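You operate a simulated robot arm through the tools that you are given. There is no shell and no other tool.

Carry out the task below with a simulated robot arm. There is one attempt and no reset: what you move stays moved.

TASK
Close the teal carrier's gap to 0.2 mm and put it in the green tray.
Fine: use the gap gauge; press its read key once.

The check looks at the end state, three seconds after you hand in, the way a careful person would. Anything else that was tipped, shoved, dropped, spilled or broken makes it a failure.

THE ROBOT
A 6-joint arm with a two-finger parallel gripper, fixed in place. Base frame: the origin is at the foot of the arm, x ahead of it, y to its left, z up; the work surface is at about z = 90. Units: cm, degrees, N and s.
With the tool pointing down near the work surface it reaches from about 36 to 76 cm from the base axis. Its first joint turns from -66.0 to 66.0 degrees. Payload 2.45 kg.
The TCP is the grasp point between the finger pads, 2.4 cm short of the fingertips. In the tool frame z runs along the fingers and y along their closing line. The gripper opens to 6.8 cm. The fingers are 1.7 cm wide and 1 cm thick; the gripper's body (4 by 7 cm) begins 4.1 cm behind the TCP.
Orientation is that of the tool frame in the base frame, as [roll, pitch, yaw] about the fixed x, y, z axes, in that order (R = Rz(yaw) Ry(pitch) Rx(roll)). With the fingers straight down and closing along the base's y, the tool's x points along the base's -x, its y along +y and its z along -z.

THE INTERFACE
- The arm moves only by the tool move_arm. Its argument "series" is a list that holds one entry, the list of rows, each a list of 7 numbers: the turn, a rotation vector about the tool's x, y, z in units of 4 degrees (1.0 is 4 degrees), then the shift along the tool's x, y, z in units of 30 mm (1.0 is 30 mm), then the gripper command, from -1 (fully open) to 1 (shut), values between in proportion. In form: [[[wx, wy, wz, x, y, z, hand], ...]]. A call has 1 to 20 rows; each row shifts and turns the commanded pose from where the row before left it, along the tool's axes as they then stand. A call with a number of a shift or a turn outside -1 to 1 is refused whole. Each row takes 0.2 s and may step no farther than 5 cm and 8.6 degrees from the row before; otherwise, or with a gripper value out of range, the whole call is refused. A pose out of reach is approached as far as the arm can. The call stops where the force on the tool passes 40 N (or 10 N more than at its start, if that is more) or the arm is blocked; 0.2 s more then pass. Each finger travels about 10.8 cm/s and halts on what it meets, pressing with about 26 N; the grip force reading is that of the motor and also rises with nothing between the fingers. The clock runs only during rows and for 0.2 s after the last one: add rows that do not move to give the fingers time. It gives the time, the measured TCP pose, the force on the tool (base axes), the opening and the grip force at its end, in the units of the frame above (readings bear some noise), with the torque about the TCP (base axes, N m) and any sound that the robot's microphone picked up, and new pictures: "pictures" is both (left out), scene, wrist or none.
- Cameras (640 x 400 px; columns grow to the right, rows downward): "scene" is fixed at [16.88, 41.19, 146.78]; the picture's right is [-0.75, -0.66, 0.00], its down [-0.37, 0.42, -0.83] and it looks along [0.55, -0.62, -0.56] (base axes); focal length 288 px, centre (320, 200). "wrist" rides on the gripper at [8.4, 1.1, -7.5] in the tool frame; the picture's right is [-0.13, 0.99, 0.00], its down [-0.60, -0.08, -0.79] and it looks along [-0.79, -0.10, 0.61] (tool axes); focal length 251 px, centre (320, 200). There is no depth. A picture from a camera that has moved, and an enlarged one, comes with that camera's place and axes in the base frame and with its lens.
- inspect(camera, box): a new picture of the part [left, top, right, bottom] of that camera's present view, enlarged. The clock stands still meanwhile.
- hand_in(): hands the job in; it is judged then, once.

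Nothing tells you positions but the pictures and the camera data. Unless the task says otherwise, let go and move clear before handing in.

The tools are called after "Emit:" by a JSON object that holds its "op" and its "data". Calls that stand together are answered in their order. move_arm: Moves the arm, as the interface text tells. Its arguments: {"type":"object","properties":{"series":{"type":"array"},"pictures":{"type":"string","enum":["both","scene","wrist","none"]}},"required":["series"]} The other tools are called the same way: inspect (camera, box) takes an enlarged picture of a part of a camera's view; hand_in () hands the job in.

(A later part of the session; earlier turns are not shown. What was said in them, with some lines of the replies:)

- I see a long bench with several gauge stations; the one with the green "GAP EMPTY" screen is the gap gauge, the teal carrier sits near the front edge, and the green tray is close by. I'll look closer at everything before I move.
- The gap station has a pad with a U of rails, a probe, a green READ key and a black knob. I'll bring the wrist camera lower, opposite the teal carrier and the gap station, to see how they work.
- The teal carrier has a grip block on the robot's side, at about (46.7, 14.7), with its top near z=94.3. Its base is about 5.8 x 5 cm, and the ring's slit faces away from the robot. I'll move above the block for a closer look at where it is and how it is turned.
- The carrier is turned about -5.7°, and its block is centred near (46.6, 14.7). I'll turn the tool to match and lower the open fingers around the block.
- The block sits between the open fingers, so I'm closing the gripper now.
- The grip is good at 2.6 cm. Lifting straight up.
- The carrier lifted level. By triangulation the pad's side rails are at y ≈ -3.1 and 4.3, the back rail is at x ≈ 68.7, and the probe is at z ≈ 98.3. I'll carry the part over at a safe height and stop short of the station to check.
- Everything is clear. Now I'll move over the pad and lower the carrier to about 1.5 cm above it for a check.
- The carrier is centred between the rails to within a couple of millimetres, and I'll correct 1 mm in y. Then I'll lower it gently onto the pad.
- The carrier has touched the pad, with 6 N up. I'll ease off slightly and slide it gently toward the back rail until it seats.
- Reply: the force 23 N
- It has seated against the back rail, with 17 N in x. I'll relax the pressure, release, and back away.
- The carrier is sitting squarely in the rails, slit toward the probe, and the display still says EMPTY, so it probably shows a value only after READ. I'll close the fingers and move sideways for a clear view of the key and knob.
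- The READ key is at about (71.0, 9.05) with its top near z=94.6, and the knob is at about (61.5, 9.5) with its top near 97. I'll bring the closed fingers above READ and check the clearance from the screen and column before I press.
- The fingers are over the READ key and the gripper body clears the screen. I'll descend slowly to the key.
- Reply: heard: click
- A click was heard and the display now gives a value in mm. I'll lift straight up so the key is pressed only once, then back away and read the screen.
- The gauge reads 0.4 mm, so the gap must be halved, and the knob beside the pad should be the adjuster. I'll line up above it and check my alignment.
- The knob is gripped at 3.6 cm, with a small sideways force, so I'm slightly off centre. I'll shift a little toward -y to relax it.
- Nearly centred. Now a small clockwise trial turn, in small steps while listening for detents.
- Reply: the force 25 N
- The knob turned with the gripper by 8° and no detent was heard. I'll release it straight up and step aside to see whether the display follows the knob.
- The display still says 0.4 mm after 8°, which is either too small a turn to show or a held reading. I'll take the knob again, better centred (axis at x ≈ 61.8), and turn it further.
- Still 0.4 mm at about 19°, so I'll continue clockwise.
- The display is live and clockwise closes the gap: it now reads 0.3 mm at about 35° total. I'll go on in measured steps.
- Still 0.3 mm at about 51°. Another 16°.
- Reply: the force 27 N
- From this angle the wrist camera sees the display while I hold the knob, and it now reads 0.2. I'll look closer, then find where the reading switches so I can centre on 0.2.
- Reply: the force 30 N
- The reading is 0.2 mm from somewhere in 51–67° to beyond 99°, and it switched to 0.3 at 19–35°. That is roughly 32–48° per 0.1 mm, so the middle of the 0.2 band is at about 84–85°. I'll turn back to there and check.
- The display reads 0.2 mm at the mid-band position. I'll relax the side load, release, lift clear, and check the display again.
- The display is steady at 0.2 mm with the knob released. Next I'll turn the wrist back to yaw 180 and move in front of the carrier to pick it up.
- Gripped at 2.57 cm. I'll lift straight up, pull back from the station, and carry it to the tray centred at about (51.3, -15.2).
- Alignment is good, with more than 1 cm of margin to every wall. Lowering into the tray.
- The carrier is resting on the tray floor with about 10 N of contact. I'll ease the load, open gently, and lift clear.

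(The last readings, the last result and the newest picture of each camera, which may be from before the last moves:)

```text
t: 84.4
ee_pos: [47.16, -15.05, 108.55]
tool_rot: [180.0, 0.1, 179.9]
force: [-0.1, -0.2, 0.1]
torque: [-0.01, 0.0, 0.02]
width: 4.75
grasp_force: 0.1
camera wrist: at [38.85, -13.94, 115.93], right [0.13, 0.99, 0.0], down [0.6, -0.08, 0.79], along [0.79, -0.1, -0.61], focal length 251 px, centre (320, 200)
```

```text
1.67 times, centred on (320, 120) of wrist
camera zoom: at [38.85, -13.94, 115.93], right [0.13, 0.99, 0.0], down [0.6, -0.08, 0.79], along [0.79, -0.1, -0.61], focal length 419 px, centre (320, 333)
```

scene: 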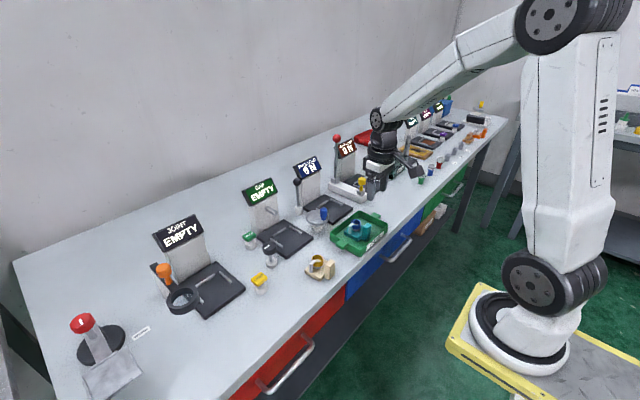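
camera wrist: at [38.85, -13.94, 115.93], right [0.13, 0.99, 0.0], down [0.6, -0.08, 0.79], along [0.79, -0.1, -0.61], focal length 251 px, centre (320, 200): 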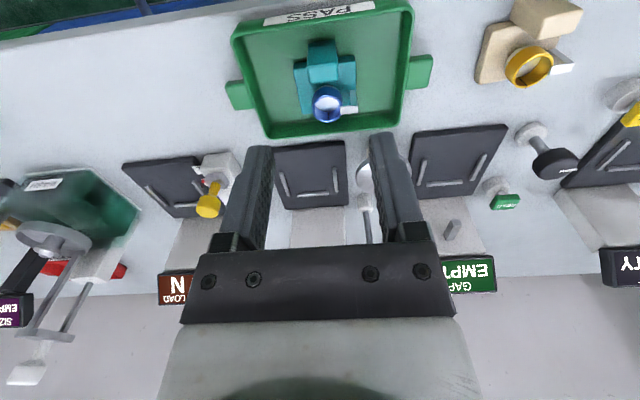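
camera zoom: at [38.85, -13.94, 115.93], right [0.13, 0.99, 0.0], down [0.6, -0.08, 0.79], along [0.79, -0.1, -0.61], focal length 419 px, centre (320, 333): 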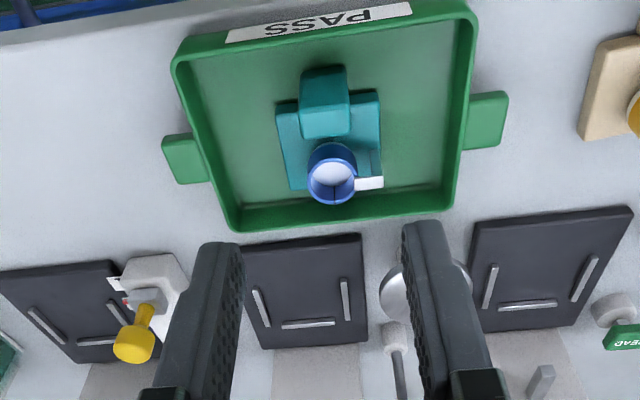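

The teal carrier sits flat inside the green tray, and its gap last read 0.2 mm with READ pressed only once. Everything else is where it was and the arm is clear, so I'm handing in.

Emit:
{"op": "hand_in", "data": {}}

```text
The job is handed in.
```

The teal carrier is in the green tray, flat on the floor and clear of the walls. Its gap last read 0.2 mm on the gauge, and the job is handed in.

- **Gap:** It started at 0.4 mm. I turned the gauge's knob clockwise until the display read 0.2 mm. I then settled near the middle of the range that reads 0.2, so the true gap should be within about 0.02 mm of that. I estimated that from the knob angle, because the display only shows tenths.
- **READ key:** I pressed it once, and the display followed the knob live after that.
- **After lifting it out:** The gauge went back to EMPTY when I took the carrier off, so I have no reading from after the move.
- **Everything else:** Nothing else was tipped, shoved or dropped in the final pictures. The knob stays about 85° from where it started, and the arm is clear.
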